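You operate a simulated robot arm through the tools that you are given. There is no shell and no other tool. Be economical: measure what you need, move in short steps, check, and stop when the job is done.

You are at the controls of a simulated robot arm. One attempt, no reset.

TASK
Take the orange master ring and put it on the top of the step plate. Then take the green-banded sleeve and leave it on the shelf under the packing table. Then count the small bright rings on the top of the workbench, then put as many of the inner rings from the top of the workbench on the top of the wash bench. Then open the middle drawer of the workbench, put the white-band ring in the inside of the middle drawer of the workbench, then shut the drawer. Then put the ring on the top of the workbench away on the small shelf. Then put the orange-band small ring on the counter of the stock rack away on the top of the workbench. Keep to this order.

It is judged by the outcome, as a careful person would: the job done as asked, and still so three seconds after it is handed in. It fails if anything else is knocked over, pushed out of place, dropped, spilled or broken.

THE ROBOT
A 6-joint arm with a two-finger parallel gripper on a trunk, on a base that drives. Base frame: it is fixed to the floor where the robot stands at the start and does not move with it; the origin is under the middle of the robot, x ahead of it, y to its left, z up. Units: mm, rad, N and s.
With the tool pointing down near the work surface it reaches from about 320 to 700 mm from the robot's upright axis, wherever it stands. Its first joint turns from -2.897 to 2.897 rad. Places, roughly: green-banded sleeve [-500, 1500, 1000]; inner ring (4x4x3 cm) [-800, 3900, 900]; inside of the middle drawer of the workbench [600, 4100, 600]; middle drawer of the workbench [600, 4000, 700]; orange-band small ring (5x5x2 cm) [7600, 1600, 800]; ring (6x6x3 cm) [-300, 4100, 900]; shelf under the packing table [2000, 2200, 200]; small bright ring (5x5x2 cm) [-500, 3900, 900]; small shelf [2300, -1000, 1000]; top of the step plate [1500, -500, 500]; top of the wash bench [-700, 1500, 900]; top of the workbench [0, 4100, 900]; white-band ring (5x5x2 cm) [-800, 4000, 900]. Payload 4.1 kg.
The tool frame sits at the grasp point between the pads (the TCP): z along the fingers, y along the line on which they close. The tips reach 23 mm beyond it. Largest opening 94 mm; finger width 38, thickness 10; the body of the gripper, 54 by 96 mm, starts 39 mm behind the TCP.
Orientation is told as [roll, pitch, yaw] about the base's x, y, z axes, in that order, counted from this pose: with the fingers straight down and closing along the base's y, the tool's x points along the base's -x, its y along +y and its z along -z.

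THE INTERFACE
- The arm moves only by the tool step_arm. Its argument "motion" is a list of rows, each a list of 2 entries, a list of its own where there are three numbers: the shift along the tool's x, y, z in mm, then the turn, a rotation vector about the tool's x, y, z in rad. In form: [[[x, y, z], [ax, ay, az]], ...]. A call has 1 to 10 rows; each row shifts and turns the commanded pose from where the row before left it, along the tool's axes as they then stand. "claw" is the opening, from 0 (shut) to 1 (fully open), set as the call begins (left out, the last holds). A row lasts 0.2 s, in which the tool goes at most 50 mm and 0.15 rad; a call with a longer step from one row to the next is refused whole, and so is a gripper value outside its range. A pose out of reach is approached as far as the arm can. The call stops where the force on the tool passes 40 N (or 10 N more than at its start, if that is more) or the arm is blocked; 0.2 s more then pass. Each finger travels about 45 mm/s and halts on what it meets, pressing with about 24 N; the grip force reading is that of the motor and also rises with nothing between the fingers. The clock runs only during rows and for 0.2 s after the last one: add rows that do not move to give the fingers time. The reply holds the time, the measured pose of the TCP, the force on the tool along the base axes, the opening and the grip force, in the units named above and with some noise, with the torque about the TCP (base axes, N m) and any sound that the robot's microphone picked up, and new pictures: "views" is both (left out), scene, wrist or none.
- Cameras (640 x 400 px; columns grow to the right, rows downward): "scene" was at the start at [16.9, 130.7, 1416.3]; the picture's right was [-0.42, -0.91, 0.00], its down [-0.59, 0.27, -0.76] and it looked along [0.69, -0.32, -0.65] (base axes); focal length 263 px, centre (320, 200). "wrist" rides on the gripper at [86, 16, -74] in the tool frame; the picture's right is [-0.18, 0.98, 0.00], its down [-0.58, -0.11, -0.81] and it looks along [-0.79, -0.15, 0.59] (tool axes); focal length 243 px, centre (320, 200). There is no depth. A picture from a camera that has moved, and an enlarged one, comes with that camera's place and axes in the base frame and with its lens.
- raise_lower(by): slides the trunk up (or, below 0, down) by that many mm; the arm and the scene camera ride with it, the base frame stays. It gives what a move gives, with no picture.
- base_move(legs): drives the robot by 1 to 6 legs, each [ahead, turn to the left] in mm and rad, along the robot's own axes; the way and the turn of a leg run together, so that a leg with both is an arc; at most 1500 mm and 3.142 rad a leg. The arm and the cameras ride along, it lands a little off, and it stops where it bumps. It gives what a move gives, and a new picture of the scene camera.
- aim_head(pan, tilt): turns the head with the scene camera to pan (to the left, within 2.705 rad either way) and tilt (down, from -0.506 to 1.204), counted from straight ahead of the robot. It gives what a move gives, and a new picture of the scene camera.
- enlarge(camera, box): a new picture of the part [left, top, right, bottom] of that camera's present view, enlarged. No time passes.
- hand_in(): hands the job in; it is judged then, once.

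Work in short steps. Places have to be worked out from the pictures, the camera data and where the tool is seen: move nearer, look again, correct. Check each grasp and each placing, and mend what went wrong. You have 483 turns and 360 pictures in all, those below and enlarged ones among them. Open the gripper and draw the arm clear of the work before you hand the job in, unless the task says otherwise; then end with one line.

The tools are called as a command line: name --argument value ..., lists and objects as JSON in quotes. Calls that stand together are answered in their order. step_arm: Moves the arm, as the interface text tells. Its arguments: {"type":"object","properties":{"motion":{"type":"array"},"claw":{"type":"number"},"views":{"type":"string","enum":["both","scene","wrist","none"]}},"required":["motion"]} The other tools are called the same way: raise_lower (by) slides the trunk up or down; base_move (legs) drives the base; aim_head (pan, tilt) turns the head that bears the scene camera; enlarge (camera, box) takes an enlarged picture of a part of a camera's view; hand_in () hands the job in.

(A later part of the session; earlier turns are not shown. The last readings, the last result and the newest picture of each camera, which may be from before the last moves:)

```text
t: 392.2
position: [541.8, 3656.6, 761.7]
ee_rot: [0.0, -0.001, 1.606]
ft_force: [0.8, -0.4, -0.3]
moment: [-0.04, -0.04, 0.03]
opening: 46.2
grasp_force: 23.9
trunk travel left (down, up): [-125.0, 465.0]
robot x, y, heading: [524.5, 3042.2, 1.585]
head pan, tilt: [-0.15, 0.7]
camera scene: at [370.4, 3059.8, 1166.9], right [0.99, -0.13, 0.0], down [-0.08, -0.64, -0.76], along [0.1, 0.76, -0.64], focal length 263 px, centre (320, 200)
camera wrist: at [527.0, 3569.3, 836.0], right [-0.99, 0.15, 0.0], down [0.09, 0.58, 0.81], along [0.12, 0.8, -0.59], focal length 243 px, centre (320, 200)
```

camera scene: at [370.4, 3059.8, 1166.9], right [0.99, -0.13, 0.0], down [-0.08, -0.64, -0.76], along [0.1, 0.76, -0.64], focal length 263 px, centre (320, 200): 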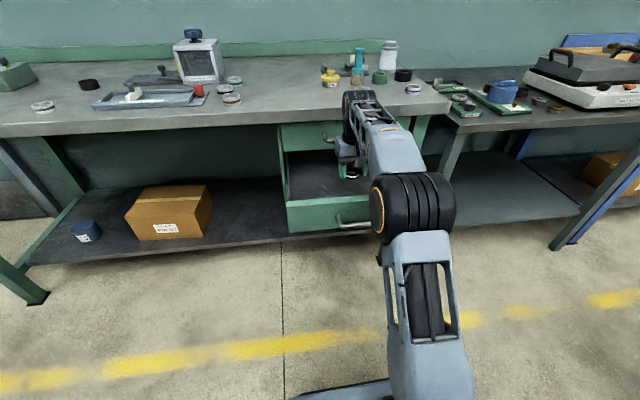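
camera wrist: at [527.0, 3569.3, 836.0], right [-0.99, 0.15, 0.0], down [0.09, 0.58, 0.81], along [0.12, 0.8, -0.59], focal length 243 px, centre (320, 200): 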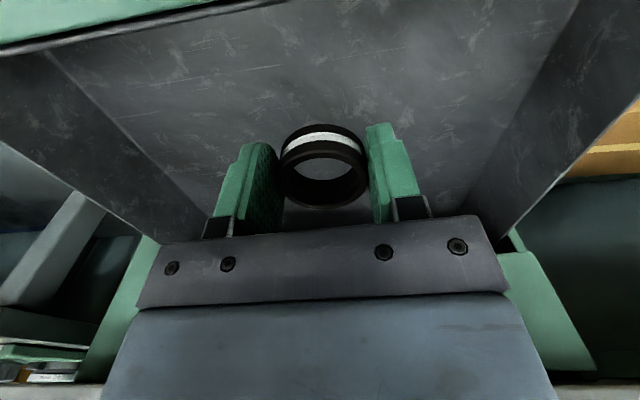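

step_arm --motion '[[[0, 0, 40], [0, 0, 0]], [[0, 0, 25], [0, 0, 0]], [[0, 0, 5], [0, 0, 0]], [[0, 0, 5], [0, 0, 0]], [[0, 0, 5], [0, 0, 0]], [[0, 0, 5], [0, 0, 0]], [[0, 0, 5], [0, 0, 0]], [[0, 0, 0], [0, 0, 0]]]' --views "wrist"

```text
t: 394.0
position: [541.7, 3656.7, 672.1]
ee_rot: [0.001, 0.0, 1.604]
ft_force: [0.8, 0.2, -1.8]
moment: [-0.06, 0.0, 0.01]
opening: 46.3
grasp_force: 24.1
trunk travel left (down, up): [-125.0, 465.0]
robot x, y, heading: [524.2, 3039.8, 1.592]
head pan, tilt: [-0.15, 0.7]
camera wrist: at [527.5, 3568.9, 745.9], right [-0.99, 0.15, 0.0], down [0.09, 0.58, 0.81], along [0.12, 0.8, -0.59], focal length 243 px, centre (320, 200)
```

wrist: 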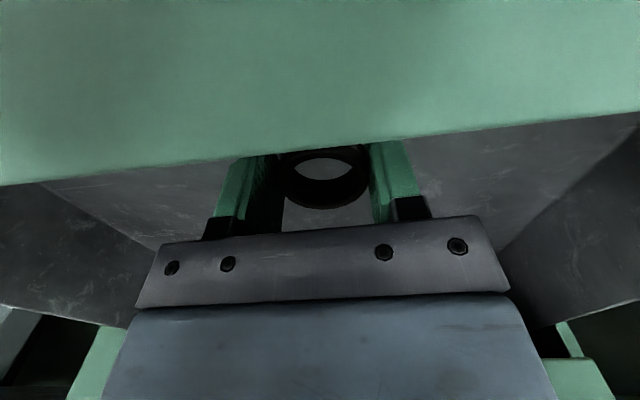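

The wrist camera would come near the drawer's front panel. I lift, turn the tool 90° so the camera sits sideways, and shift to the drawer middle.

step_arm --motion '[[[0, 0, -45], [0, 0, 0]], [[0, 0, -45], [0, 0, 0]], [[0, 0, 0], [0, 0, 0.145]], [[0, 0, 0], [0, 0, 0.145]], [[0, 0, 0], [0, 0, 0.145]], [[0, 0, 0], [0, 0, 0.145]], [[0, 0, 0], [0, 0, 0.145]], [[0, 0, 0], [0, 0, 0.145]]]' --views "none"

step_arm --motion '[[[0, 0, 0], [0, 0, 0.145]], [[0, 0, 0], [0, 0, 0.145]], [[0, 0, 0], [0, 0, 0.145]], [[0, 0, 0], [0, 0, 0.145]], [[0, 0, 0], [0, 0, 0.145]], [[0, 0, 0], [0, 0, 0]]]' --views "both"

```text
t: 395.8
position: [540.8, 3656.8, 761.9]
ee_rot: [0.002, 0.0, 0.73]
ft_force: [-0.1, -0.1, -1.4]
moment: [0.0, 0.02, 0.01]
opening: 46.2
grasp_force: 23.6
trunk travel left (down, up): [-125.0, 465.0]
robot x, y, heading: [525.9, 3035.8, 1.595]
head pan, tilt: [-0.15, 0.7]
```

```text
t: 397.2
position: [540.9, 3657.1, 761.0]
ee_rot: [0.002, 0.001, 0.007]
ft_force: [-0.8, -0.1, -1.6]
moment: [-0.02, -0.02, 0.0]
opening: 46.1
grasp_force: 23.9
trunk travel left (down, up): [-125.0, 465.0]
robot x, y, heading: [522.7, 3040.9, 1.592]
head pan, tilt: [-0.15, 0.7]
camera scene: at [370.4, 3059.8, 1166.9], right [0.99, -0.13, 0.0], down [-0.08, -0.64, -0.76], along [0.1, 0.76, -0.64], focal length 263 px, centre (320, 200)
camera wrist: at [454.0, 3671.8, 836.2], right [0.18, 0.98, 0.0], down [0.58, -0.11, 0.81], along [0.79, -0.14, -0.59], focal length 243 px, centre (320, 200)
```

scene: 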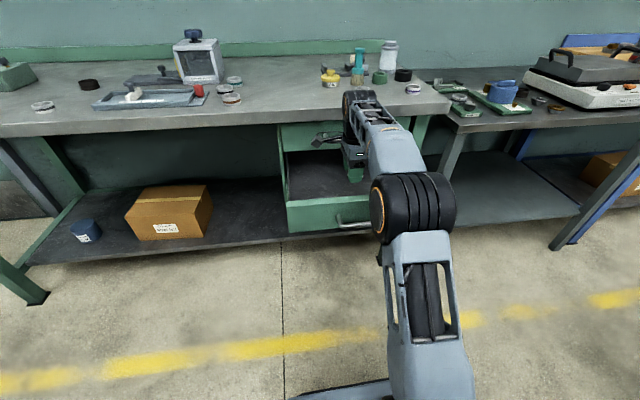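
wrist: 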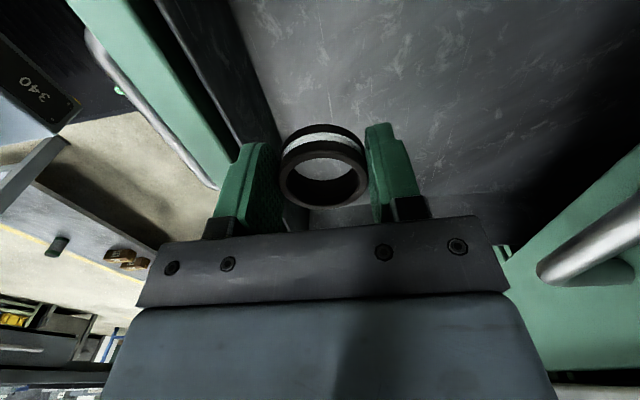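

Now clear on both sides. Shift +12 y and descend until contact.

step_arm --motion '[[[0, 12, 30], [0, 0, 0]], [[0, 0, 40], [0, 0, 0]], [[0, 0, 15], [0, 0, 0]], [[0, 0, 5], [0, 0, 0]], [[0, 0, 4], [0, 0, 0]], [[0, 0, 4], [0, 0, 0]], [[0, 0, 4], [0, 0, 0]], [[0, 0, 4], [0, 0, 0]], [[0, 0, 4], [0, 0, 0]], [[0, 0, 0], [0, 0, 0]]]' --views "wrist"

```text
t: 399.4
position: [540.6, 3668.8, 653.9]
ee_rot: [0.012, 0.0, 0.009]
ft_force: [-0.5, 1.8, 27.1]
moment: [-0.49, -0.42, 0.04]
opening: 46.1
grasp_force: 24.1
trunk travel left (down, up): [-125.0, 465.0]
robot x, y, heading: [523.5, 3042.8, 1.593]
head pan, tilt: [-0.15, 0.7]
camera wrist: at [453.2, 3683.4, 729.5], right [0.18, 0.98, 0.01], down [0.58, -0.11, 0.81], along [0.79, -0.14, -0.59], focal length 243 px, centre (320, 200)
```

wrist: 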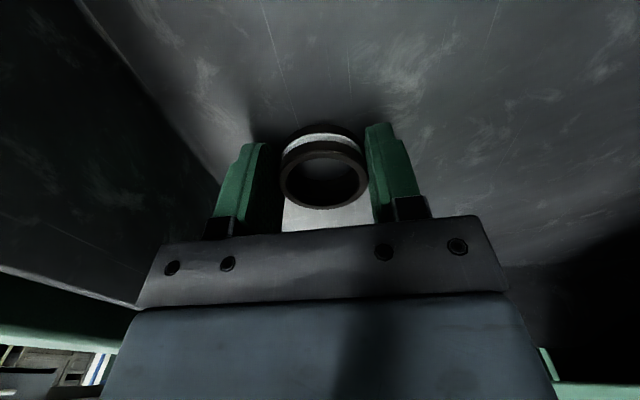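

Floor contact. Ease up, open partly, rise out of the drawer.

step_arm --motion '[[[0, 0, -2], [0, 0, 0]], [[0, 0, 0], [0, 0, 0]], [[0, 0, 0], [0, 0, 0]], [[0, 0, 0], [0, 0, 0]]]' --claw 0.7 --views "none"

step_arm --motion '[[[0, 0, -30], [0, 0, 0]], [[0, 0, -40], [0, 0, 0]], [[0, 0, -45], [0, 0, 0]], [[0, 0, 0], [0, 0, 0]]]' --views "wrist"

```text
t: 400.4
position: [540.0, 3669.1, 651.6]
ee_rot: [0.001, 0.0, 0.007]
ft_force: [0.8, -1.8, 5.2]
moment: [-0.22, -0.1, -0.04]
opening: 65.9
grasp_force: 0.4
trunk travel left (down, up): [-125.0, 465.0]
robot x, y, heading: [525.1, 3039.9, 1.586]
head pan, tilt: [-0.15, 0.7]
```

```text
t: 401.4
position: [541.2, 3669.4, 767.5]
ee_rot: [0.001, 0.0, 0.008]
ft_force: [0.3, 0.2, 0.0]
moment: [0.0, 0.03, 0.0]
opening: 65.8
grasp_force: 0.0
trunk travel left (down, up): [-125.0, 465.0]
robot x, y, heading: [523.1, 3038.9, 1.591]
head pan, tilt: [-0.15, 0.7]
camera wrist: at [454.3, 3684.0, 842.8], right [0.18, 0.98, 0.0], down [0.58, -0.11, 0.81], along [0.79, -0.14, -0.59], focal length 243 px, centre (320, 200)
```

wrist: 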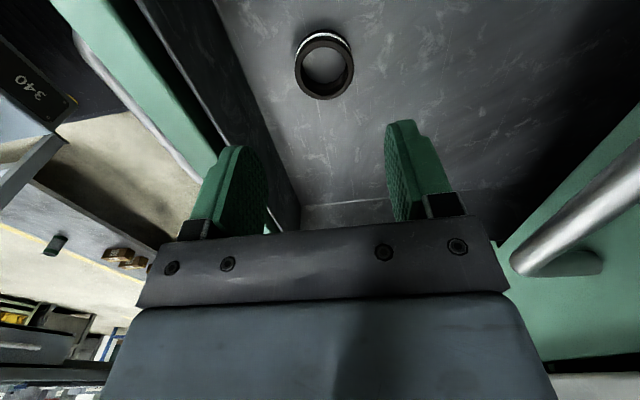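

The white-band ring lies in the drawer. To shut it I'll use the horizontal grip again: rise, back off, and rotate the tool about its x axis.

step_arm --motion '[[[0, 0, -45], [0, 0, 0]], [[0, 0, -10], [0, 0, 0]], [[0, 0, 0], [0, 0, 0]]]' --claw 0.6 --views "none"

base_move --legs '[[-310, 0]]'

step_arm --motion '[[[0, 0, 40], [0, 0, 0]], [[0, 0, 40], [0, 0, 0]], [[0, 0, 40], [0, 0, 0]], [[0, 0, 0], [-0.145, 0, 0]], [[0, 0, 0], [-0.145, 0, 0]], [[0, 0, 0], [-0.145, 0, 0]], [[0, 0, 0], [-0.145, 0, 0]], [[0, 0, 0], [-0.145, 0, 0]]]' --views "none"

step_arm --motion '[[[0, 0, 0], [-0.145, 0, 0]], [[0, 0, 0], [-0.145, 0, 0]], [[0, 0, 0], [-0.145, 0, 0]], [[0, 0, 0], [-0.145, 0, 0]], [[0, 0, 0], [-0.145, 0, 0]], [[0, 0, 0], [-0.12, 0, 0]], [[0, 0, 0], [0, 0, 0]]]' --views "both"

```text
t: 402.2
position: [542.0, 3669.1, 822.2]
ee_rot: [0.002, 0.0, 0.007]
ft_force: [0.3, 0.3, 0.3]
moment: [-0.03, 0.0, -0.05]
opening: 56.6
grasp_force: 0.1
trunk travel left (down, up): [-125.0, 465.0]
robot x, y, heading: [526.7, 3038.1, 1.589]
head pan, tilt: [-0.15, 0.7]
```

```text
t: 404.3
position: [547.7, 3356.6, 822.4]
ee_rot: [0.001, 0.001, 0.009]
ft_force: [-0.1, -0.1, -0.9]
moment: [0.01, 0.02, -0.02]
opening: 56.6
grasp_force: 0.0
trunk travel left (down, up): [-125.0, 465.0]
robot x, y, heading: [527.4, 2724.1, 1.594]
head pan, tilt: [-0.15, 0.7]
camera scene: at [376.4, 2747.5, 1166.9], right [0.99, -0.13, 0.0], down [-0.08, -0.64, -0.76], along [0.1, 0.76, -0.64], focal length 263 px, centre (320, 200)
```

scene: 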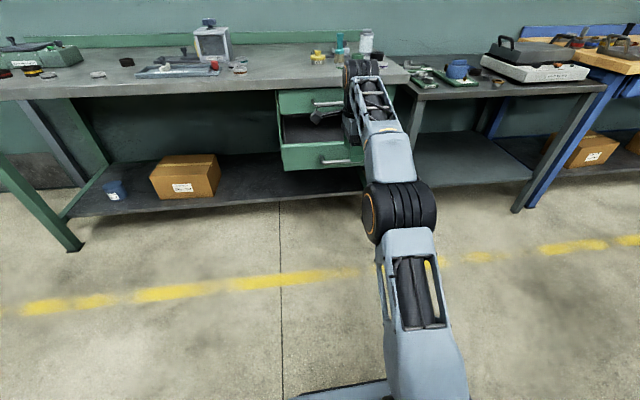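

```text
t: 406.1
position: [546.2, 3358.3, 702.7]
ee_rot: [0.73, -0.001, 0.01]
ft_force: [-0.7, -0.3, -0.3]
moment: [0.02, 0.01, 0.04]
opening: 56.6
grasp_force: 0.0
trunk travel left (down, up): [-125.0, 465.0]
robot x, y, heading: [531.6, 2726.8, 1.587]
head pan, tilt: [-0.15, 0.7]
```

```text
t: 407.7
position: [546.6, 3356.2, 701.9]
ee_rot: [1.573, 0.0, 0.009]
ft_force: [0.4, 0.6, 0.1]
moment: [0.05, 0.02, 0.0]
opening: 56.3
grasp_force: 0.0
out of reach, approached as far as the arm can: row 2
trunk travel left (down, up): [-125.0, 465.0]
robot x, y, heading: [532.3, 2723.5, 1.592]
head pan, tilt: [-0.15, 0.7]
camera scene: at [376.4, 2747.4, 1166.9], right [0.99, -0.13, 0.0], down [-0.08, -0.64, -0.76], along [0.1, 0.76, -0.64], focal length 263 px, centre (320, 200)
camera wrist: at [459.9, 3281.0, 718.0], right [0.18, 0.0, 0.98], down [0.59, -0.8, -0.11], along [0.79, 0.6, -0.15], focal length 243 px, centre (320, 200)
```

scene: 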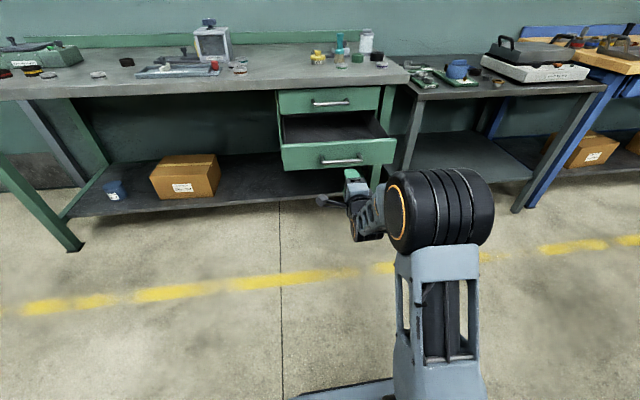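
wrist: 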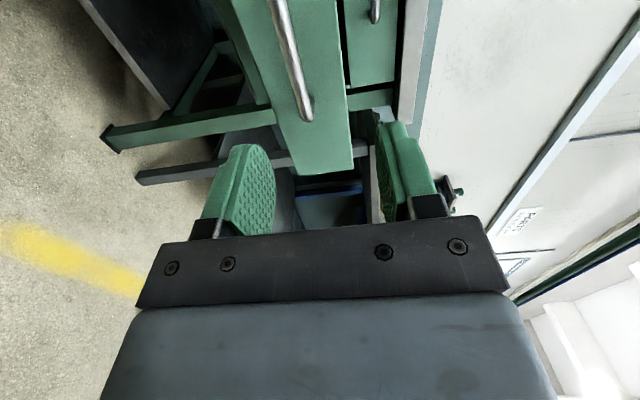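

Bar right end reads (621,3528,672), as expected. Lower 30 mm, drive 110 forward, then advance to the bar.

step_arm --motion '[[[0, -30, 0], [0, 0, 0]], [[0, 0, 0], [0, 0, 0]]]' --views "none"

base_move --legs '[[110, 0]]'

step_arm --motion '[[[0, 0, 15], [0, 0, 0]], [[0, 0, 0], [0, 0, 0]]]' --views "wrist"

```text
t: 408.3
position: [546.6, 3357.8, 671.6]
ee_rot: [1.573, 0.0, 0.008]
ft_force: [0.5, 0.5, 0.2]
moment: [0.02, -0.02, 0.02]
opening: 56.4
grasp_force: 0.2
trunk travel left (down, up): [-125.0, 465.0]
robot x, y, heading: [527.2, 2723.0, 1.591]
head pan, tilt: [-0.15, 0.7]
```

```text
t: 409.5
position: [544.5, 3466.8, 671.8]
ee_rot: [1.571, -0.001, 0.007]
ft_force: [-0.3, 0.6, 0.1]
moment: [0.01, 0.02, -0.02]
opening: 56.3
grasp_force: 0.1
trunk travel left (down, up): [-125.0, 465.0]
robot x, y, heading: [527.6, 2835.7, 1.588]
head pan, tilt: [-0.15, 0.7]
camera scene: at [374.4, 2856.1, 1166.9], right [0.99, -0.13, 0.0], down [-0.08, -0.64, -0.76], along [0.1, 0.76, -0.64], focal length 263 px, centre (320, 200)
```

scene: 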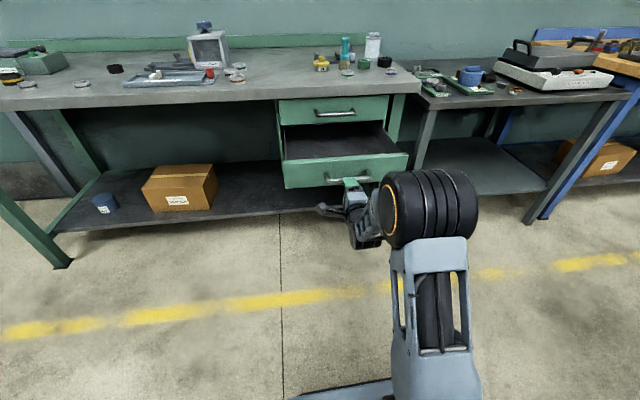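

```text
t: 410.1
position: [543.8, 3481.9, 671.4]
ee_rot: [1.573, 0.0, 0.008]
ft_force: [-0.4, -0.4, -0.1]
moment: [-0.03, 0.02, 0.03]
opening: 56.3
grasp_force: 0.0
trunk travel left (down, up): [-125.0, 465.0]
robot x, y, heading: [529.7, 2835.3, 1.587]
head pan, tilt: [-0.15, 0.7]
camera wrist: at [457.6, 3405.3, 688.6], right [0.18, 0.0, 0.98], down [0.59, -0.8, -0.11], along [0.79, 0.6, -0.15], focal length 243 px, centre (320, 200)
```

wrist: 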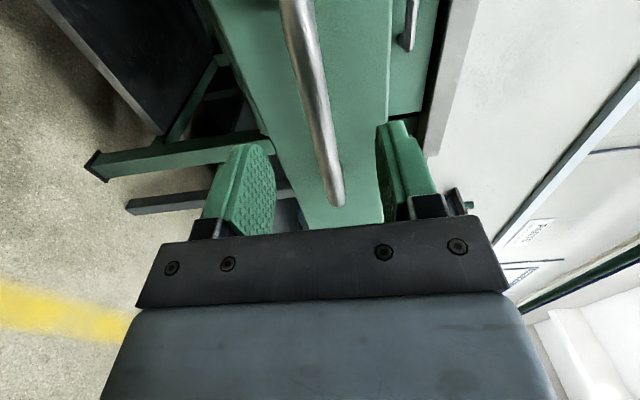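

step_arm --motion '[[[0, 0, 20], [0, 0, 0]], [[0, 0, 17], [0, 0, 0]], [[0, 0, 0], [0, 0, 0]]]' --views "none"

step_arm --motion '[[[0, 0, 0], [0, 0, 0]], [[0, 0, 0], [0, 0, 0]], [[0, 0, 0], [0, 0, 0]], [[0, 0, 0], [0, 0, 0]]]' --claw 0 --views "wrist"

```text
t: 410.9
position: [544.5, 3518.8, 671.7]
ee_rot: [1.574, 0.0, 0.006]
ft_force: [-0.5, -0.1, -0.3]
moment: [0.04, 0.01, 0.0]
opening: 56.3
grasp_force: 0.1
trunk travel left (down, up): [-125.0, 465.0]
robot x, y, heading: [525.1, 2831.7, 1.589]
head pan, tilt: [-0.15, 0.7]
```

```text
t: 411.9
position: [543.5, 3518.5, 672.3]
ee_rot: [1.575, -0.001, 0.007]
ft_force: [-0.8, 1.3, 7.3]
moment: [0.09, -0.07, 0.03]
opening: 14.9
grasp_force: 45.0
trunk travel left (down, up): [-125.0, 465.0]
robot x, y, heading: [529.3, 2835.8, 1.589]
head pan, tilt: [-0.15, 0.7]
camera wrist: at [456.6, 3442.7, 688.4], right [0.18, 0.0, 0.98], down [0.59, -0.8, -0.11], along [0.79, 0.6, -0.15], focal length 243 px, centre (320, 200)
```

wrist: 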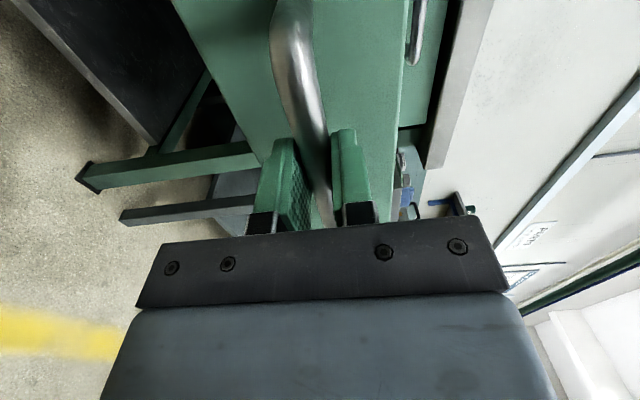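

Gripped. Push by driving forward most of the way.

base_move --legs '[[240, 0]]'

```text
t: 413.6
position: [542.9, 3757.1, 672.6]
ee_rot: [1.574, 0.004, 0.001]
ft_force: [36.0, -0.2, 14.3]
moment: [0.14, -0.89, -0.44]
opening: 15.0
grasp_force: 44.8
trunk travel left (down, up): [-125.0, 465.0]
robot x, y, heading: [526.5, 3074.4, 1.587]
head pan, tilt: [-0.15, 0.7]
camera scene: at [372.9, 3093.9, 1167.3], right [0.99, -0.14, 0.0], down [-0.09, -0.64, -0.77], along [0.1, 0.76, -0.64], focal length 263 px, centre (320, 200)
```

scene: 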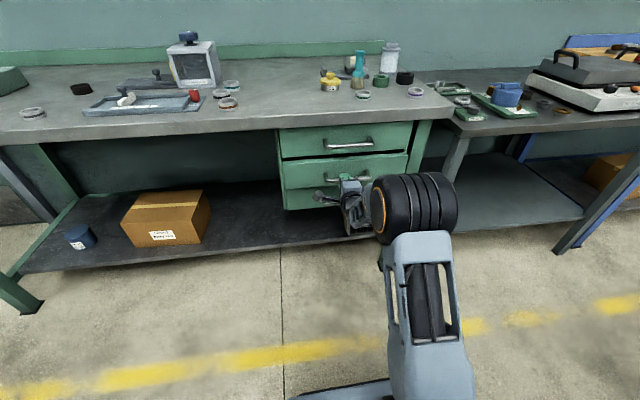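

About 18 mm left and some side load; I finish with small arm pushes, relieving sideways.

step_arm --motion '[[[-4, 0, 0], [0, 0, 0]], [[0, 0, 8], [0, 0, 0]], [[0, 0, 8], [0, 0, 0]], [[0, 0, 4], [0, 0, 0]], [[0, 0, 0], [0, 0, 0]]]' --views "scene"

```text
t: 414.8
position: [543.0, 3774.4, 672.7]
ee_rot: [1.573, -0.001, 0.005]
ft_force: [-25.5, -25.1, 6.1]
moment: [0.07, 0.1, 0.41]
opening: 14.9
grasp_force: 45.3
trunk travel left (down, up): [-125.0, 465.0]
robot x, y, heading: [526.3, 3069.3, 1.59]
head pan, tilt: [-0.15, 0.7]
camera scene: at [368.7, 3092.1, 1166.7], right [0.99, -0.13, 0.0], down [-0.08, -0.64, -0.77], along [0.1, 0.76, -0.64], focal length 263 px, centre (320, 200)
```

scene: 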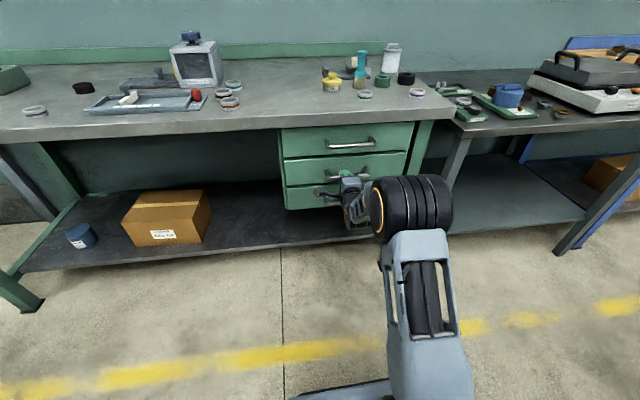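

Closed (stop felt at y≈3774). Release and withdraw.

step_arm --motion '[[[0, 0, 0], [0, 0, 0]], [[0, 0, 0], [0, 0, 0]], [[0, 0, 0], [0, 0, 0]], [[0, 0, -40], [0, 0, 0]], [[0, 0, -45], [0, 0, 0]], [[0, 0, -45], [0, 0, 0]]]' --claw 0.6 --views "both"

```text
t: 416.2
position: [546.2, 3648.2, 670.1]
ee_rot: [1.571, -0.001, 0.002]
ft_force: [0.0, -0.3, 0.4]
moment: [0.01, 0.01, -0.01]
opening: 56.4
grasp_force: 0.0
trunk travel left (down, up): [-125.0, 465.0]
robot x, y, heading: [525.0, 3071.1, 1.582]
head pan, tilt: [-0.15, 0.7]
camera scene: at [370.5, 3095.4, 1166.9], right [0.99, -0.14, 0.0], down [-0.09, -0.64, -0.76], along [0.1, 0.76, -0.64], focal length 263 px, centre (320, 200)
camera wrist: at [458.7, 3571.5, 687.5], right [0.19, 0.0, 0.98], down [0.58, -0.81, -0.11], along [0.79, 0.59, -0.15], focal length 243 px, centre (320, 200)
```

scene: 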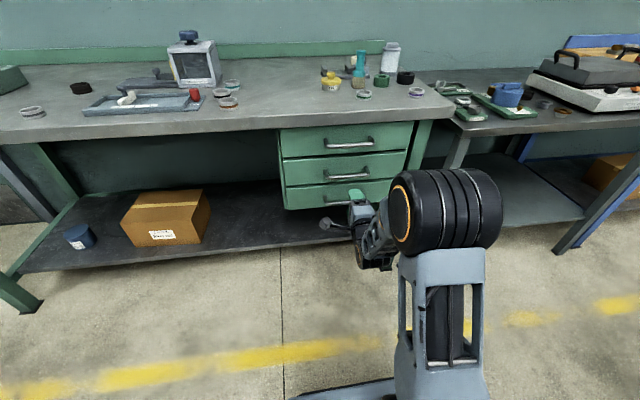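
wrist: 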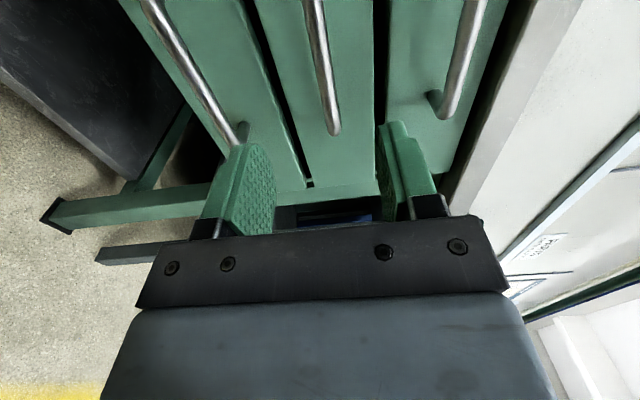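

Drawer shut flush. I back off and restore the tool-down pose.

base_move --legs '[[-250, 0]]'

raise_lower --by 250

step_arm --motion '[[[0, 0, 0], [0.145, 0, 0]], [[0, 0, 0], [0.145, 0, 0]], [[0, 0, 0], [0.145, 0, 0]], [[0, 0, 0], [0.145, 0, 0]], [[0, 0, 0], [0.145, 0, 0]], [[0, 0, 0], [0.145, 0, 0]], [[0, 0, 0], [0.145, 0, 0]], [[0, 0, 0], [0.145, 0, 0]], [[0, 0, 0], [0.145, 0, 0]], [[0, 0, 0], [0.145, 0, 0]]]' --views "none"

step_arm --motion '[[[0, 0, 0], [0.12, 0, 0]], [[0, 0, -40], [0, 0, -0.145]], [[0, 0, -40], [0, 0, -0.145]], [[0, 0, -40], [0, 0, -0.145]], [[0, 0, 0], [0, 0, -0.145]], [[0, 0, 0], [0, 0, -0.145]], [[0, 0, 0], [0, 0, -0.145]], [[0, 0, 0], [0, 0, -0.145]], [[0, 0, 0], [0, 0, -0.145]], [[0, 0, 0], [0, 0, -0.145]]]' --views "none"

step_arm --motion '[[[45, 0, 0], [0, 0, -0.145]], [[45, 0, 0], [0, 0, -0.12]], [[45, 0, 0], [0, 0, 0]], [[30, 0, 0], [0, 0, 0]], [[0, 0, 0], [0, 0, 0]]]' --views "scene" --claw 1

```text
t: 418.1
position: [549.0, 3394.2, 671.6]
ee_rot: [1.573, 0.002, 0.001]
ft_force: [-0.3, -1.3, -0.5]
moment: [0.02, 0.02, -0.01]
opening: 56.2
grasp_force: 0.0
trunk travel left (down, up): [-125.0, 465.0]
robot x, y, heading: [526.4, 2818.0, 1.585]
head pan, tilt: [-0.15, 0.7]
camera scene: at [374.2, 2840.8, 1166.9], right [0.99, -0.13, 0.0], down [-0.09, -0.64, -0.76], along [0.1, 0.76, -0.64], focal length 263 px, centre (320, 200)
```

scene: 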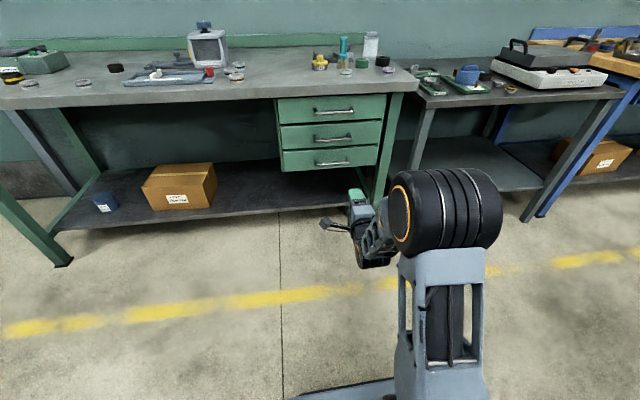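

```text
t: 420.7
position: [549.9, 3394.0, 922.3]
ee_rot: [1.576, 0.001, 0.002]
ft_force: [0.0, 0.1, -0.4]
moment: [0.01, -0.03, -0.01]
opening: 56.4
grasp_force: 0.1
trunk travel left (down, up): [-375.0, 215.0]
robot x, y, heading: [531.4, 2819.2, 1.585]
head pan, tilt: [-0.15, 0.7]
```

```text
t: 422.9
position: [559.1, 3395.7, 920.9]
ee_rot: [0.232, -0.037, -0.041]
ft_force: [0.2, -0.4, 0.8]
moment: [0.0, 0.0, 0.0]
opening: 56.4
grasp_force: 0.0
out of reach, approached as far as the arm can: row 6
trunk travel left (down, up): [-375.0, 215.0]
robot x, y, heading: [528.8, 2821.5, 1.589]
head pan, tilt: [-0.15, 0.7]
```

```text
t: 425.1
position: [553.6, 3380.1, 1038.8]
ee_rot: [-0.007, -0.121, 1.27]
ft_force: [0.1, 0.0, -0.4]
moment: [-0.02, 0.02, 0.0]
opening: 56.6
grasp_force: 0.0
trunk travel left (down, up): [-375.0, 215.0]
robot x, y, heading: [527.0, 2821.5, 1.584]
head pan, tilt: [-0.15, 0.7]
```

```text
t: 426.3
position: [529.9, 3218.7, 1018.7]
ee_rot: [-0.04, -0.115, 1.534]
ft_force: [0.9, -0.9, 0.7]
moment: [0.04, -0.01, -0.01]
opening: 93.9
grasp_force: 0.0
trunk travel left (down, up): [-375.0, 215.0]
robot x, y, heading: [529.0, 2817.2, 1.584]
head pan, tilt: [-0.15, 0.7]
camera scene: at [374.2, 2840.5, 1416.9], right [0.99, -0.13, 0.0], down [-0.09, -0.64, -0.77], along [0.1, 0.76, -0.64], focal length 263 px, centre (320, 200)
```

scene: 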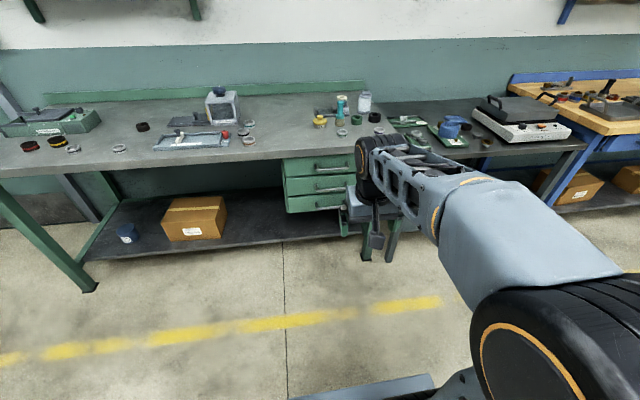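

I correct the leftover tilt and bring the height up.

step_arm --motion '[[[0, 0, 0], [-0.04, 0.115, 0]], [[0, 0, -30], [0, 0, -0.04]], [[0, 0, 0], [0, 0, 0]]]' --views "none"

```text
t: 427.1
position: [531.3, 3217.5, 1050.9]
ee_rot: [0.002, 0.001, 1.573]
ft_force: [0.2, 1.3, -0.8]
moment: [-0.02, 0.02, 0.01]
opening: 94.2
grasp_force: 0.1
trunk travel left (down, up): [-375.0, 215.0]
robot x, y, heading: [531.0, 2817.1, 1.588]
head pan, tilt: [-0.15, 0.7]
```

Level. Now to the dark ring at about (-297,4077): drive to (-297,3430).

base_move --legs '[[0, 0.916], [1030, 0], [0, -0.933]]'

enlarge --camera "wrist" --box '[0, 0, 640, 400]'

```text
t: 437.0
position: [-280.6, 3837.6, 1050.8]
ee_rot: [0.003, -0.001, 1.569]
ft_force: [-0.6, 0.1, -0.2]
moment: [-0.02, -0.04, 0.01]
opening: 94.1
grasp_force: 0.0
trunk travel left (down, up): [-375.0, 215.0]
robot x, y, heading: [-282.2, 3437.6, 1.58]
head pan, tilt: [-0.15, 0.7]
camera scene: at [-437.9, 3459.8, 1416.9], right [0.99, -0.14, 0.0], down [-0.09, -0.64, -0.76], along [0.11, 0.76, -0.64], focal length 263 px, centre (320, 200)
```

scene: 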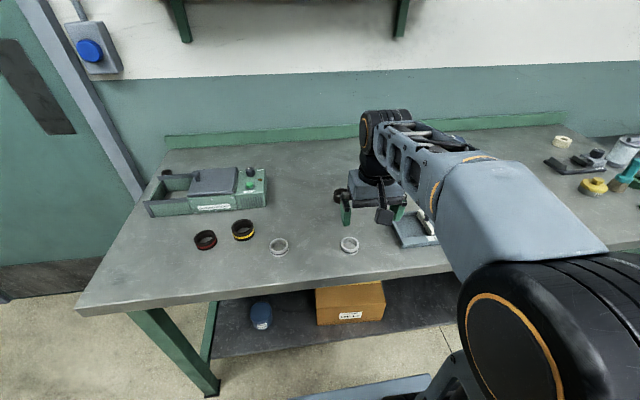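

```text
1.00 times, centred on (320, 200) of wrist
camera zoom: at [-297.3, 3750.4, 1125.2], right [-0.98, 0.19, 0.0], down [0.11, 0.58, 0.81], along [0.15, 0.79, -0.59], focal length 243 px, centre (320, 200)
```

zoom: 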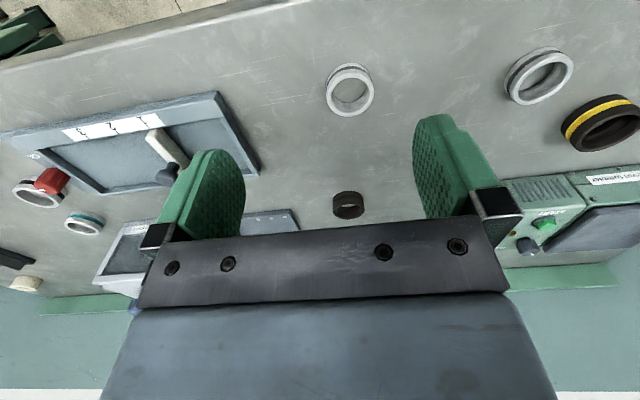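

step_arm --motion '[[[-46, 2, 0], [0, 0, 0]], [[-46, 2, 0], [0, 0, 0]], [[-46, 2, 0], [0, 0, 0]], [[-46, 2, 0], [0, 0, 0]], [[-40, 0, 20], [0, 0, 0]], [[0, 0, 10], [0, 0, 0]], [[0, 0, 0], [0, 0, 0]]]' --views "wrist"

```text
t: 438.6
position: [-287.6, 4060.7, 1020.2]
ee_rot: [0.001, -0.001, 1.568]
ft_force: [0.7, -0.4, 0.8]
moment: [0.01, 0.01, 0.01]
opening: 94.2
grasp_force: 0.1
trunk travel left (down, up): [-375.0, 215.0]
robot x, y, heading: [-286.5, 3437.0, 1.581]
head pan, tilt: [-0.15, 0.7]
camera wrist: at [-304.6, 3975.2, 1095.4], right [-0.98, 0.19, 0.0], down [0.11, 0.58, 0.81], along [0.15, 0.79, -0.59], focal length 243 px, centre (320, 200)
```

wrist: 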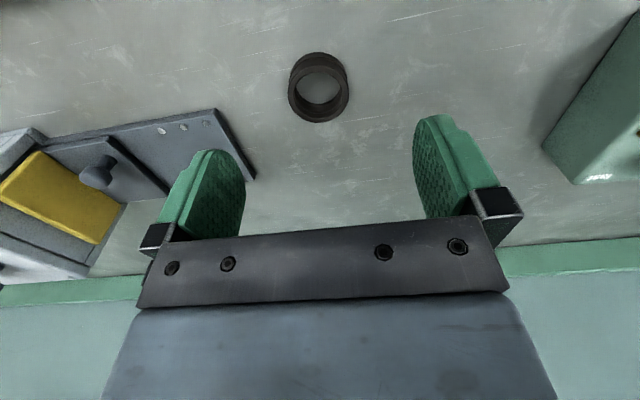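

step_arm --motion '[[[-19, -3, 0], [0, 0, 0]], [[0, 0, 40], [0, 0, 0]], [[0, 0, 40], [0, 0, 0]], [[0, 0, 15], [0, 0, 0]], [[0, 0, 0], [0, 0, 0]]]' --views "wrist"

```text
t: 439.8
position: [-285.8, 4079.1, 925.8]
ee_rot: [0.001, 0.0, 1.569]
ft_force: [0.1, -0.6, 0.1]
moment: [0.02, 0.0, 0.03]
opening: 94.3
grasp_force: 0.1
trunk travel left (down, up): [-375.0, 215.0]
robot x, y, heading: [-281.8, 3437.1, 1.584]
head pan, tilt: [-0.15, 0.7]
camera wrist: at [-301.6, 3992.6, 999.5], right [-0.98, 0.19, 0.0], down [0.11, 0.58, 0.81], along [0.15, 0.79, -0.59], focal length 243 px, centre (320, 200)
```

wrist: 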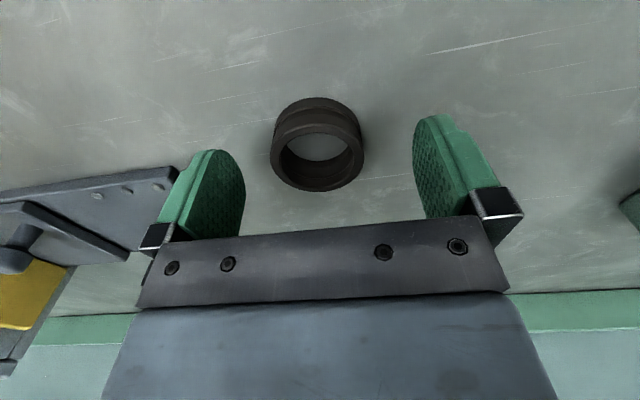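

step_arm --motion '[[[-3, -2, 10], [0, 0, 0]], [[0, 0, 10], [0, 0, 0]], [[0, 0, 0], [0, 0, 0]]]' --views "none"

step_arm --motion '[[[0, 0, 0], [0, 0, 0]], [[0, 0, 0], [0, 0, 0]], [[0, 0, 0], [0, 0, 0]], [[0, 0, 0], [0, 0, 0]]]' --claw 0 --views "wrist"

```text
t: 440.6
position: [-283.0, 4084.3, 904.7]
ee_rot: [0.002, 0.001, 1.569]
ft_force: [0.9, 0.6, 0.3]
moment: [0.0, -0.02, -0.02]
opening: 93.9
grasp_force: 0.0
trunk travel left (down, up): [-375.0, 215.0]
robot x, y, heading: [-285.2, 3439.7, 1.584]
head pan, tilt: [-0.15, 0.7]
```

```text
t: 441.6
position: [-283.0, 4083.2, 905.2]
ee_rot: [0.002, 0.001, 1.568]
ft_force: [0.1, -0.4, -0.2]
moment: [-0.01, -0.04, 0.01]
opening: 51.5
grasp_force: 24.4
trunk travel left (down, up): [-375.0, 215.0]
robot x, y, heading: [-287.5, 3439.0, 1.582]
head pan, tilt: [-0.15, 0.7]
camera wrist: at [-300.2, 3996.6, 980.1], right [-0.98, 0.19, 0.0], down [0.11, 0.58, 0.81], along [0.15, 0.79, -0.59], focal length 243 px, centre (320, 200)
```

wrist: 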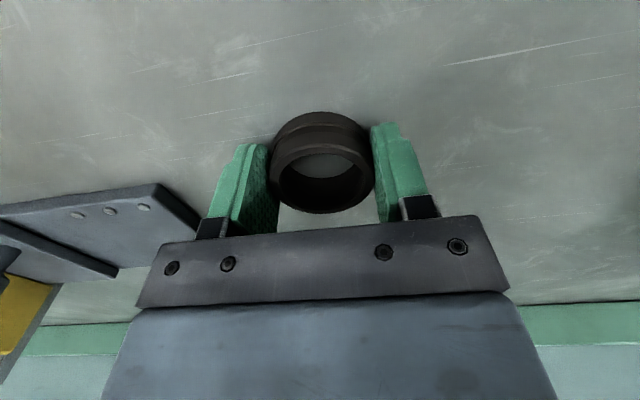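

Ring gripped (51.5 mm). I lift, retract, and start the long drive to the small shelf.

step_arm --motion '[[[0, 0, -45], [0, 0, 0]], [[0, 0, -45], [0, 0, 0]], [[0, 0, -45], [0, 0, 0]], [[45, 0, 0], [0, 0, 0]], [[45, 0, 0], [0, 0, 0]], [[45, 0, 0], [0, 0, 0]], [[45, 0, 0], [0, 0, 0]], [[45, 0, 0], [0, 0, 0]], [[10, 0, 0], [0, 0, 0]]]' --views "wrist"

base_move --legs '[[-450, 0], [0, -2.82], [1500, 0], [285, 0], [0, 1.24]]'

```text
t: 443.6
position: [-284.9, 3848.6, 1038.6]
ee_rot: [0.002, 0.0, 1.568]
ft_force: [-0.2, 0.1, -0.5]
moment: [-0.04, -0.02, -0.02]
opening: 51.5
grasp_force: 23.7
trunk travel left (down, up): [-375.0, 215.0]
robot x, y, heading: [-281.4, 3437.7, 1.583]
head pan, tilt: [-0.15, 0.7]
camera wrist: at [-301.0, 3760.9, 1114.2], right [-0.98, 0.19, 0.0], down [0.11, 0.58, 0.81], along [0.15, 0.79, -0.59], focal length 243 px, centre (320, 200)
```

wrist: 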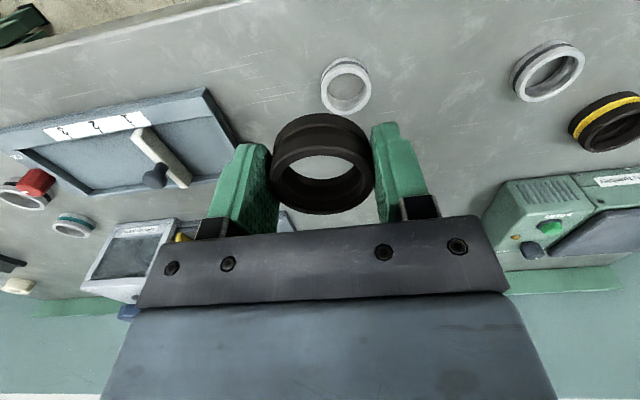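

```text
t: 464.4
position: [745.6, 1341.9, 1039.9]
ee_rot: [0.002, 0.0, -0.005]
ft_force: [0.3, -0.8, -0.7]
moment: [-0.04, 0.02, 0.02]
opening: 51.1
grasp_force: 23.9
trunk travel left (down, up): [-375.0, 215.0]
robot x, y, heading: [328.5, 1339.2, 0.008]
head pan, tilt: [-0.15, 0.7]
camera scene: at [357.3, 1496.6, 1416.9], right [-0.14, -0.99, 0.0], down [-0.64, 0.09, -0.76], along [0.76, -0.11, -0.64], focal length 263 px, centre (320, 200)
```

scene: 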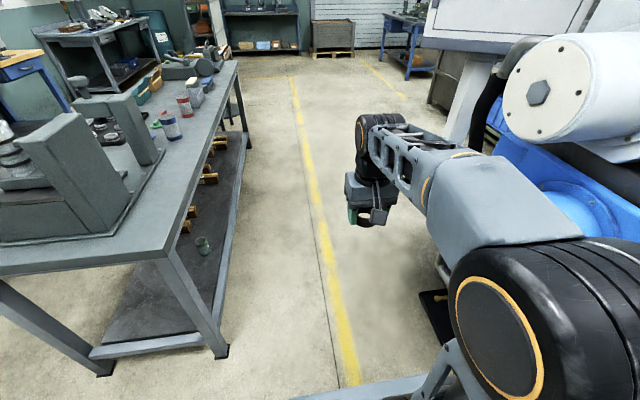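

base_move --legs '[[1500, 0], [450, 0], [0, -1.575], [1200, 0]]'

aim_head --pan -0.1 --tilt 0.6

```text
t: 483.5
position: [2308.0, -251.4, 1040.4]
ee_rot: [0.002, -0.001, -1.553]
ft_force: [0.3, -0.2, -1.7]
moment: [-0.02, -0.01, -0.02]
opening: 51.7
grasp_force: 23.9
trunk travel left (down, up): [-375.0, 215.0]
robot x, y, heading: [2299.2, 154.8, -1.539]
head pan, tilt: [-0.15, 0.7]
camera scene: at [2453.8, 138.8, 1416.9], right [-0.99, 0.12, 0.0], down [0.08, 0.64, -0.76], along [-0.09, -0.76, -0.64], focal length 263 px, centre (320, 200)
```

scene: 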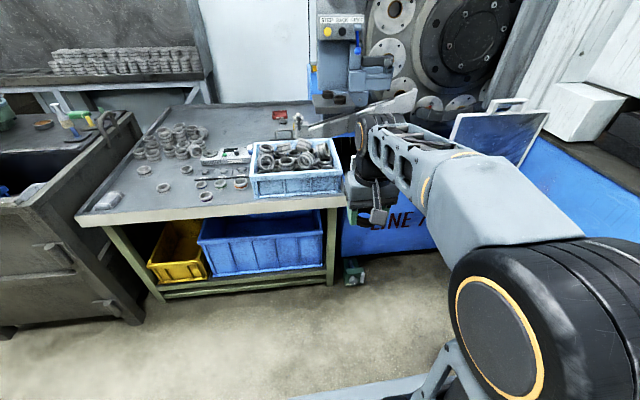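

```text
t: 484.2
position: [2307.8, -252.6, 1039.0]
ee_rot: [0.001, -0.001, -1.551]
ft_force: [0.0, -0.6, -2.1]
moment: [0.03, -0.01, 0.02]
opening: 51.3
grasp_force: 23.5
trunk travel left (down, up): [-375.0, 215.0]
robot x, y, heading: [2301.2, 158.4, -1.544]
head pan, tilt: [-0.099, 0.6]
camera scene: at [2457.8, 135.0, 1425.5], right [-1.0, 0.07, 0.0], down [0.04, 0.56, -0.82], along [-0.06, -0.82, -0.57], focal length 263 px, centre (320, 200)
```

scene: 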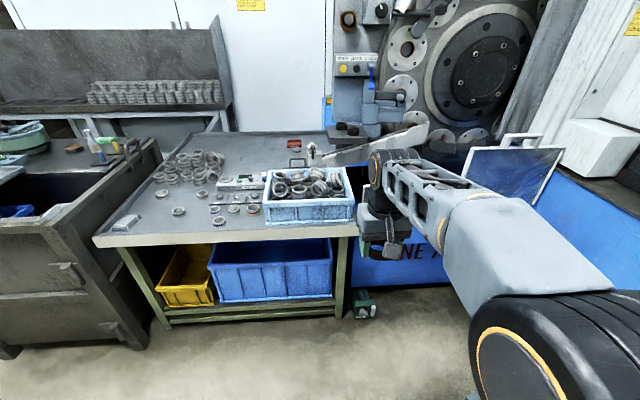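

enlarge --camera "scene" --box '[270, 90, 430, 190]'

```text
4.00 times, centred on (350, 140) of scene
camera zoom: at [2457.8, 135.0, 1425.5], right [-1.0, 0.07, 0.0], down [0.04, 0.56, -0.82], along [-0.06, -0.82, -0.57], focal length 1053 px, centre (200, 440)
```

zoom: 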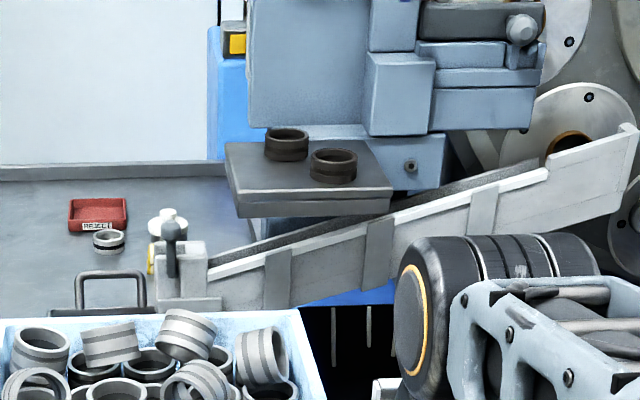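

Small shelf: x 2165–2337, y −950…−1104, z≈990–1000; rings at (2270,−1056) and (2228,−981). The free spot is near (2303,−982). I raise the tool and drive 470 mm nearer.

step_arm --motion '[[[0, 0, -45], [0, 0, 0]], [[0, 0, -45], [0, 0, 0]]]' --views "none"

base_move --legs '[[470, 0]]'

enlarge --camera "wrist" --box '[0, 0, 640, 400]'

```text
t: 484.8
position: [2305.1, -252.0, 1130.5]
ee_rot: [0.002, 0.002, -1.551]
ft_force: [0.2, -0.9, -0.7]
moment: [-0.04, -0.02, 0.01]
opening: 51.1
grasp_force: 24.0
trunk travel left (down, up): [-375.0, 215.0]
robot x, y, heading: [2301.4, 155.5, -1.535]
head pan, tilt: [-0.099, 0.6]
```

```text
t: 487.7
position: [2324.7, -734.4, 1130.3]
ee_rot: [0.002, 0.001, -1.546]
ft_force: [-1.6, 0.1, -1.1]
moment: [0.01, 0.02, 0.02]
opening: 51.2
grasp_force: 23.8
trunk travel left (down, up): [-375.0, 215.0]
robot x, y, heading: [2312.5, -326.0, -1.533]
head pan, tilt: [-0.099, 0.6]
camera scene: at [2474.5, -344.8, 1425.5], right [-1.0, 0.06, 0.0], down [0.04, 0.56, -0.83], along [-0.05, -0.82, -0.56], focal length 263 px, centre (320, 200)
```

scene: 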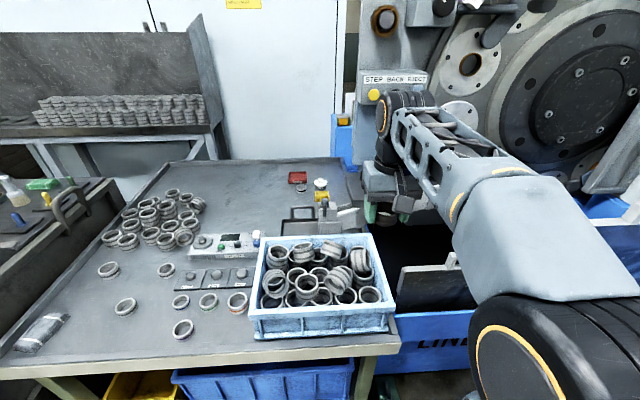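

```text
1.00 times, centred on (320, 200) of wrist
camera zoom: at [2337.5, -647.7, 1204.8], right [0.99, -0.16, 0.0], down [-0.1, -0.58, 0.81], along [-0.13, -0.8, -0.59], focal length 243 px, centre (320, 200)
```

zoom: 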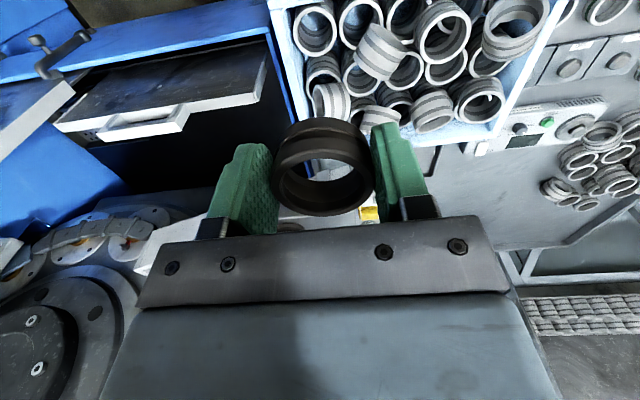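

I raise the trunk 200 and lower the arm relative to it for reach, turn the tool 60°, then extend part way and look.

raise_lower --by 200

step_arm --motion '[[[-45, 0, 0], [0, 0, 0]], [[-45, 0, 0], [0, 0, 0]], [[-40, 0, 0], [0, 0, 0]], [[0, 0, 45], [0, 0, 0]], [[0, 0, 45], [0, 0, 0]], [[0, 0, 45], [0, 0, 0]], [[0, 0, 40], [0, 0, 0]], [[0, 0, 0], [0, 0, 0]]]' --views "both"

```text
t: 489.8
position: [2324.4, -733.7, 1329.9]
ee_rot: [0.004, 0.001, -1.548]
ft_force: [0.4, -0.6, -1.5]
moment: [-0.02, -0.02, 0.02]
opening: 51.4
grasp_force: 24.2
trunk travel left (down, up): [-575.0, 15.0]
robot x, y, heading: [2317.7, -323.4, -1.532]
head pan, tilt: [-0.099, 0.6]
```

```text
t: 491.6
position: [2328.0, -865.4, 1153.6]
ee_rot: [0.0, 0.001, -1.546]
ft_force: [-0.9, -0.5, -1.5]
moment: [0.02, 0.03, -0.01]
opening: 51.4
grasp_force: 24.0
trunk travel left (down, up): [-575.0, 15.0]
robot x, y, heading: [2316.4, -323.3, -1.537]
head pan, tilt: [-0.099, 0.6]
camera scene: at [2474.5, -344.9, 1625.5], right [-1.0, 0.06, 0.0], down [0.04, 0.56, -0.82], along [-0.05, -0.82, -0.57], focal length 263 px, centre (320, 200)
camera wrist: at [2340.8, -779.1, 1228.6], right [0.99, -0.16, 0.0], down [-0.1, -0.58, 0.81], along [-0.13, -0.8, -0.59], focal length 243 px, centre (320, 200)
```

scene: 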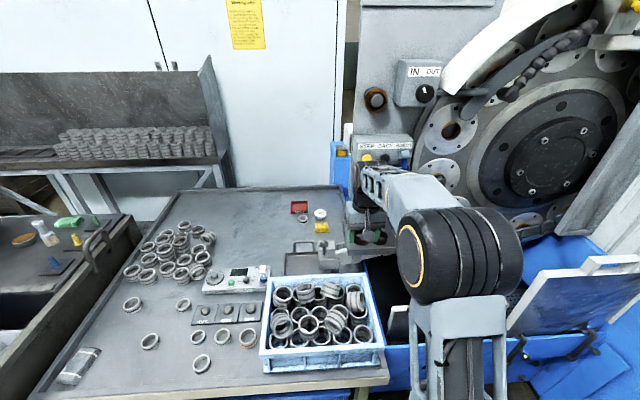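
wrist: 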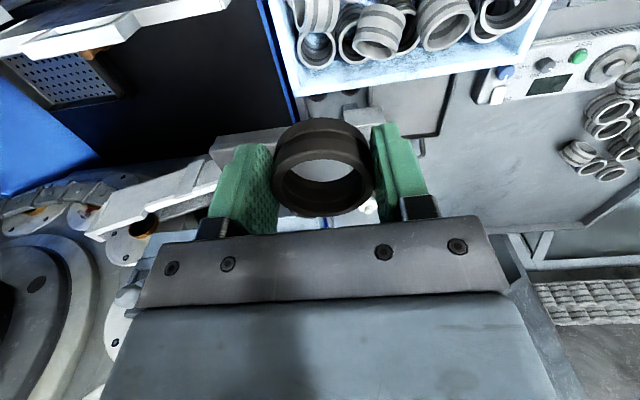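

step_arm --motion '[[[0, 0, 0], [0, 0, 0.15]], [[0, 0, 0], [0, 0, 0.15]], [[0, 0, 0], [0, 0, 0.15]], [[0, 0, 0], [0, 0, 0.15]], [[0, 0, 0], [0, 0, 0.15]], [[0, 0, 0], [0, 0, 0.15]], [[0, 0, 0], [0, 0, 0.147]], [[0, 0, 0], [0, 0, 0]]]' --views "both"

```text
t: 493.4
position: [2327.9, -864.5, 1153.8]
ee_rot: [0.002, 0.001, -2.595]
ft_force: [-0.3, -0.8, -1.7]
moment: [0.0, -0.04, 0.02]
opening: 51.4
grasp_force: 24.0
trunk travel left (down, up): [-575.0, 15.0]
robot x, y, heading: [2310.7, -321.3, -1.535]
head pan, tilt: [-0.099, 0.6]
camera scene: at [2474.5, -344.9, 1625.5], right [-1.0, 0.06, 0.0], down [0.04, 0.56, -0.83], along [-0.05, -0.82, -0.56], focal length 263 px, centre (320, 200)
camera wrist: at [2409.2, -833.7, 1230.0], right [0.35, -0.94, 0.0], down [-0.56, -0.21, 0.81], along [-0.75, -0.28, -0.59], focal length 243 px, centre (320, 200)
```

scene: 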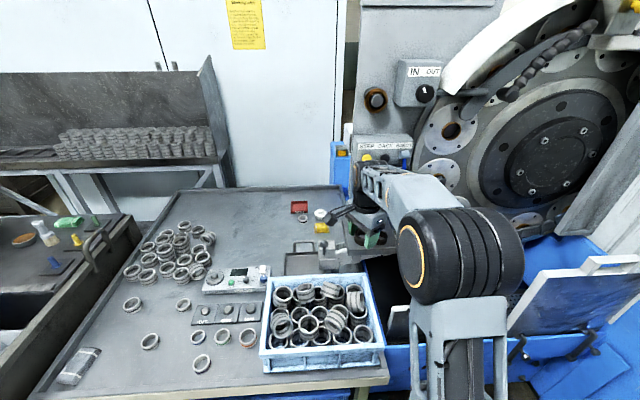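
wrist: 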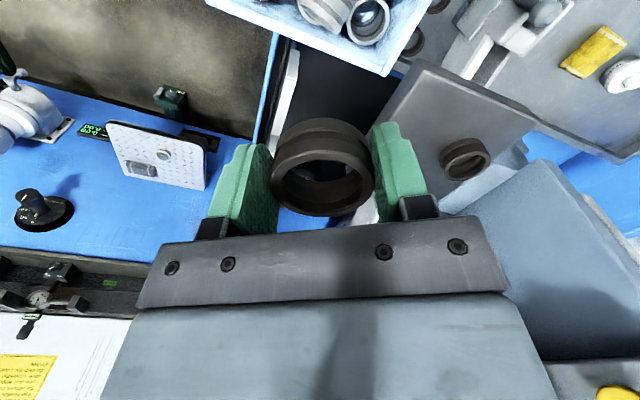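

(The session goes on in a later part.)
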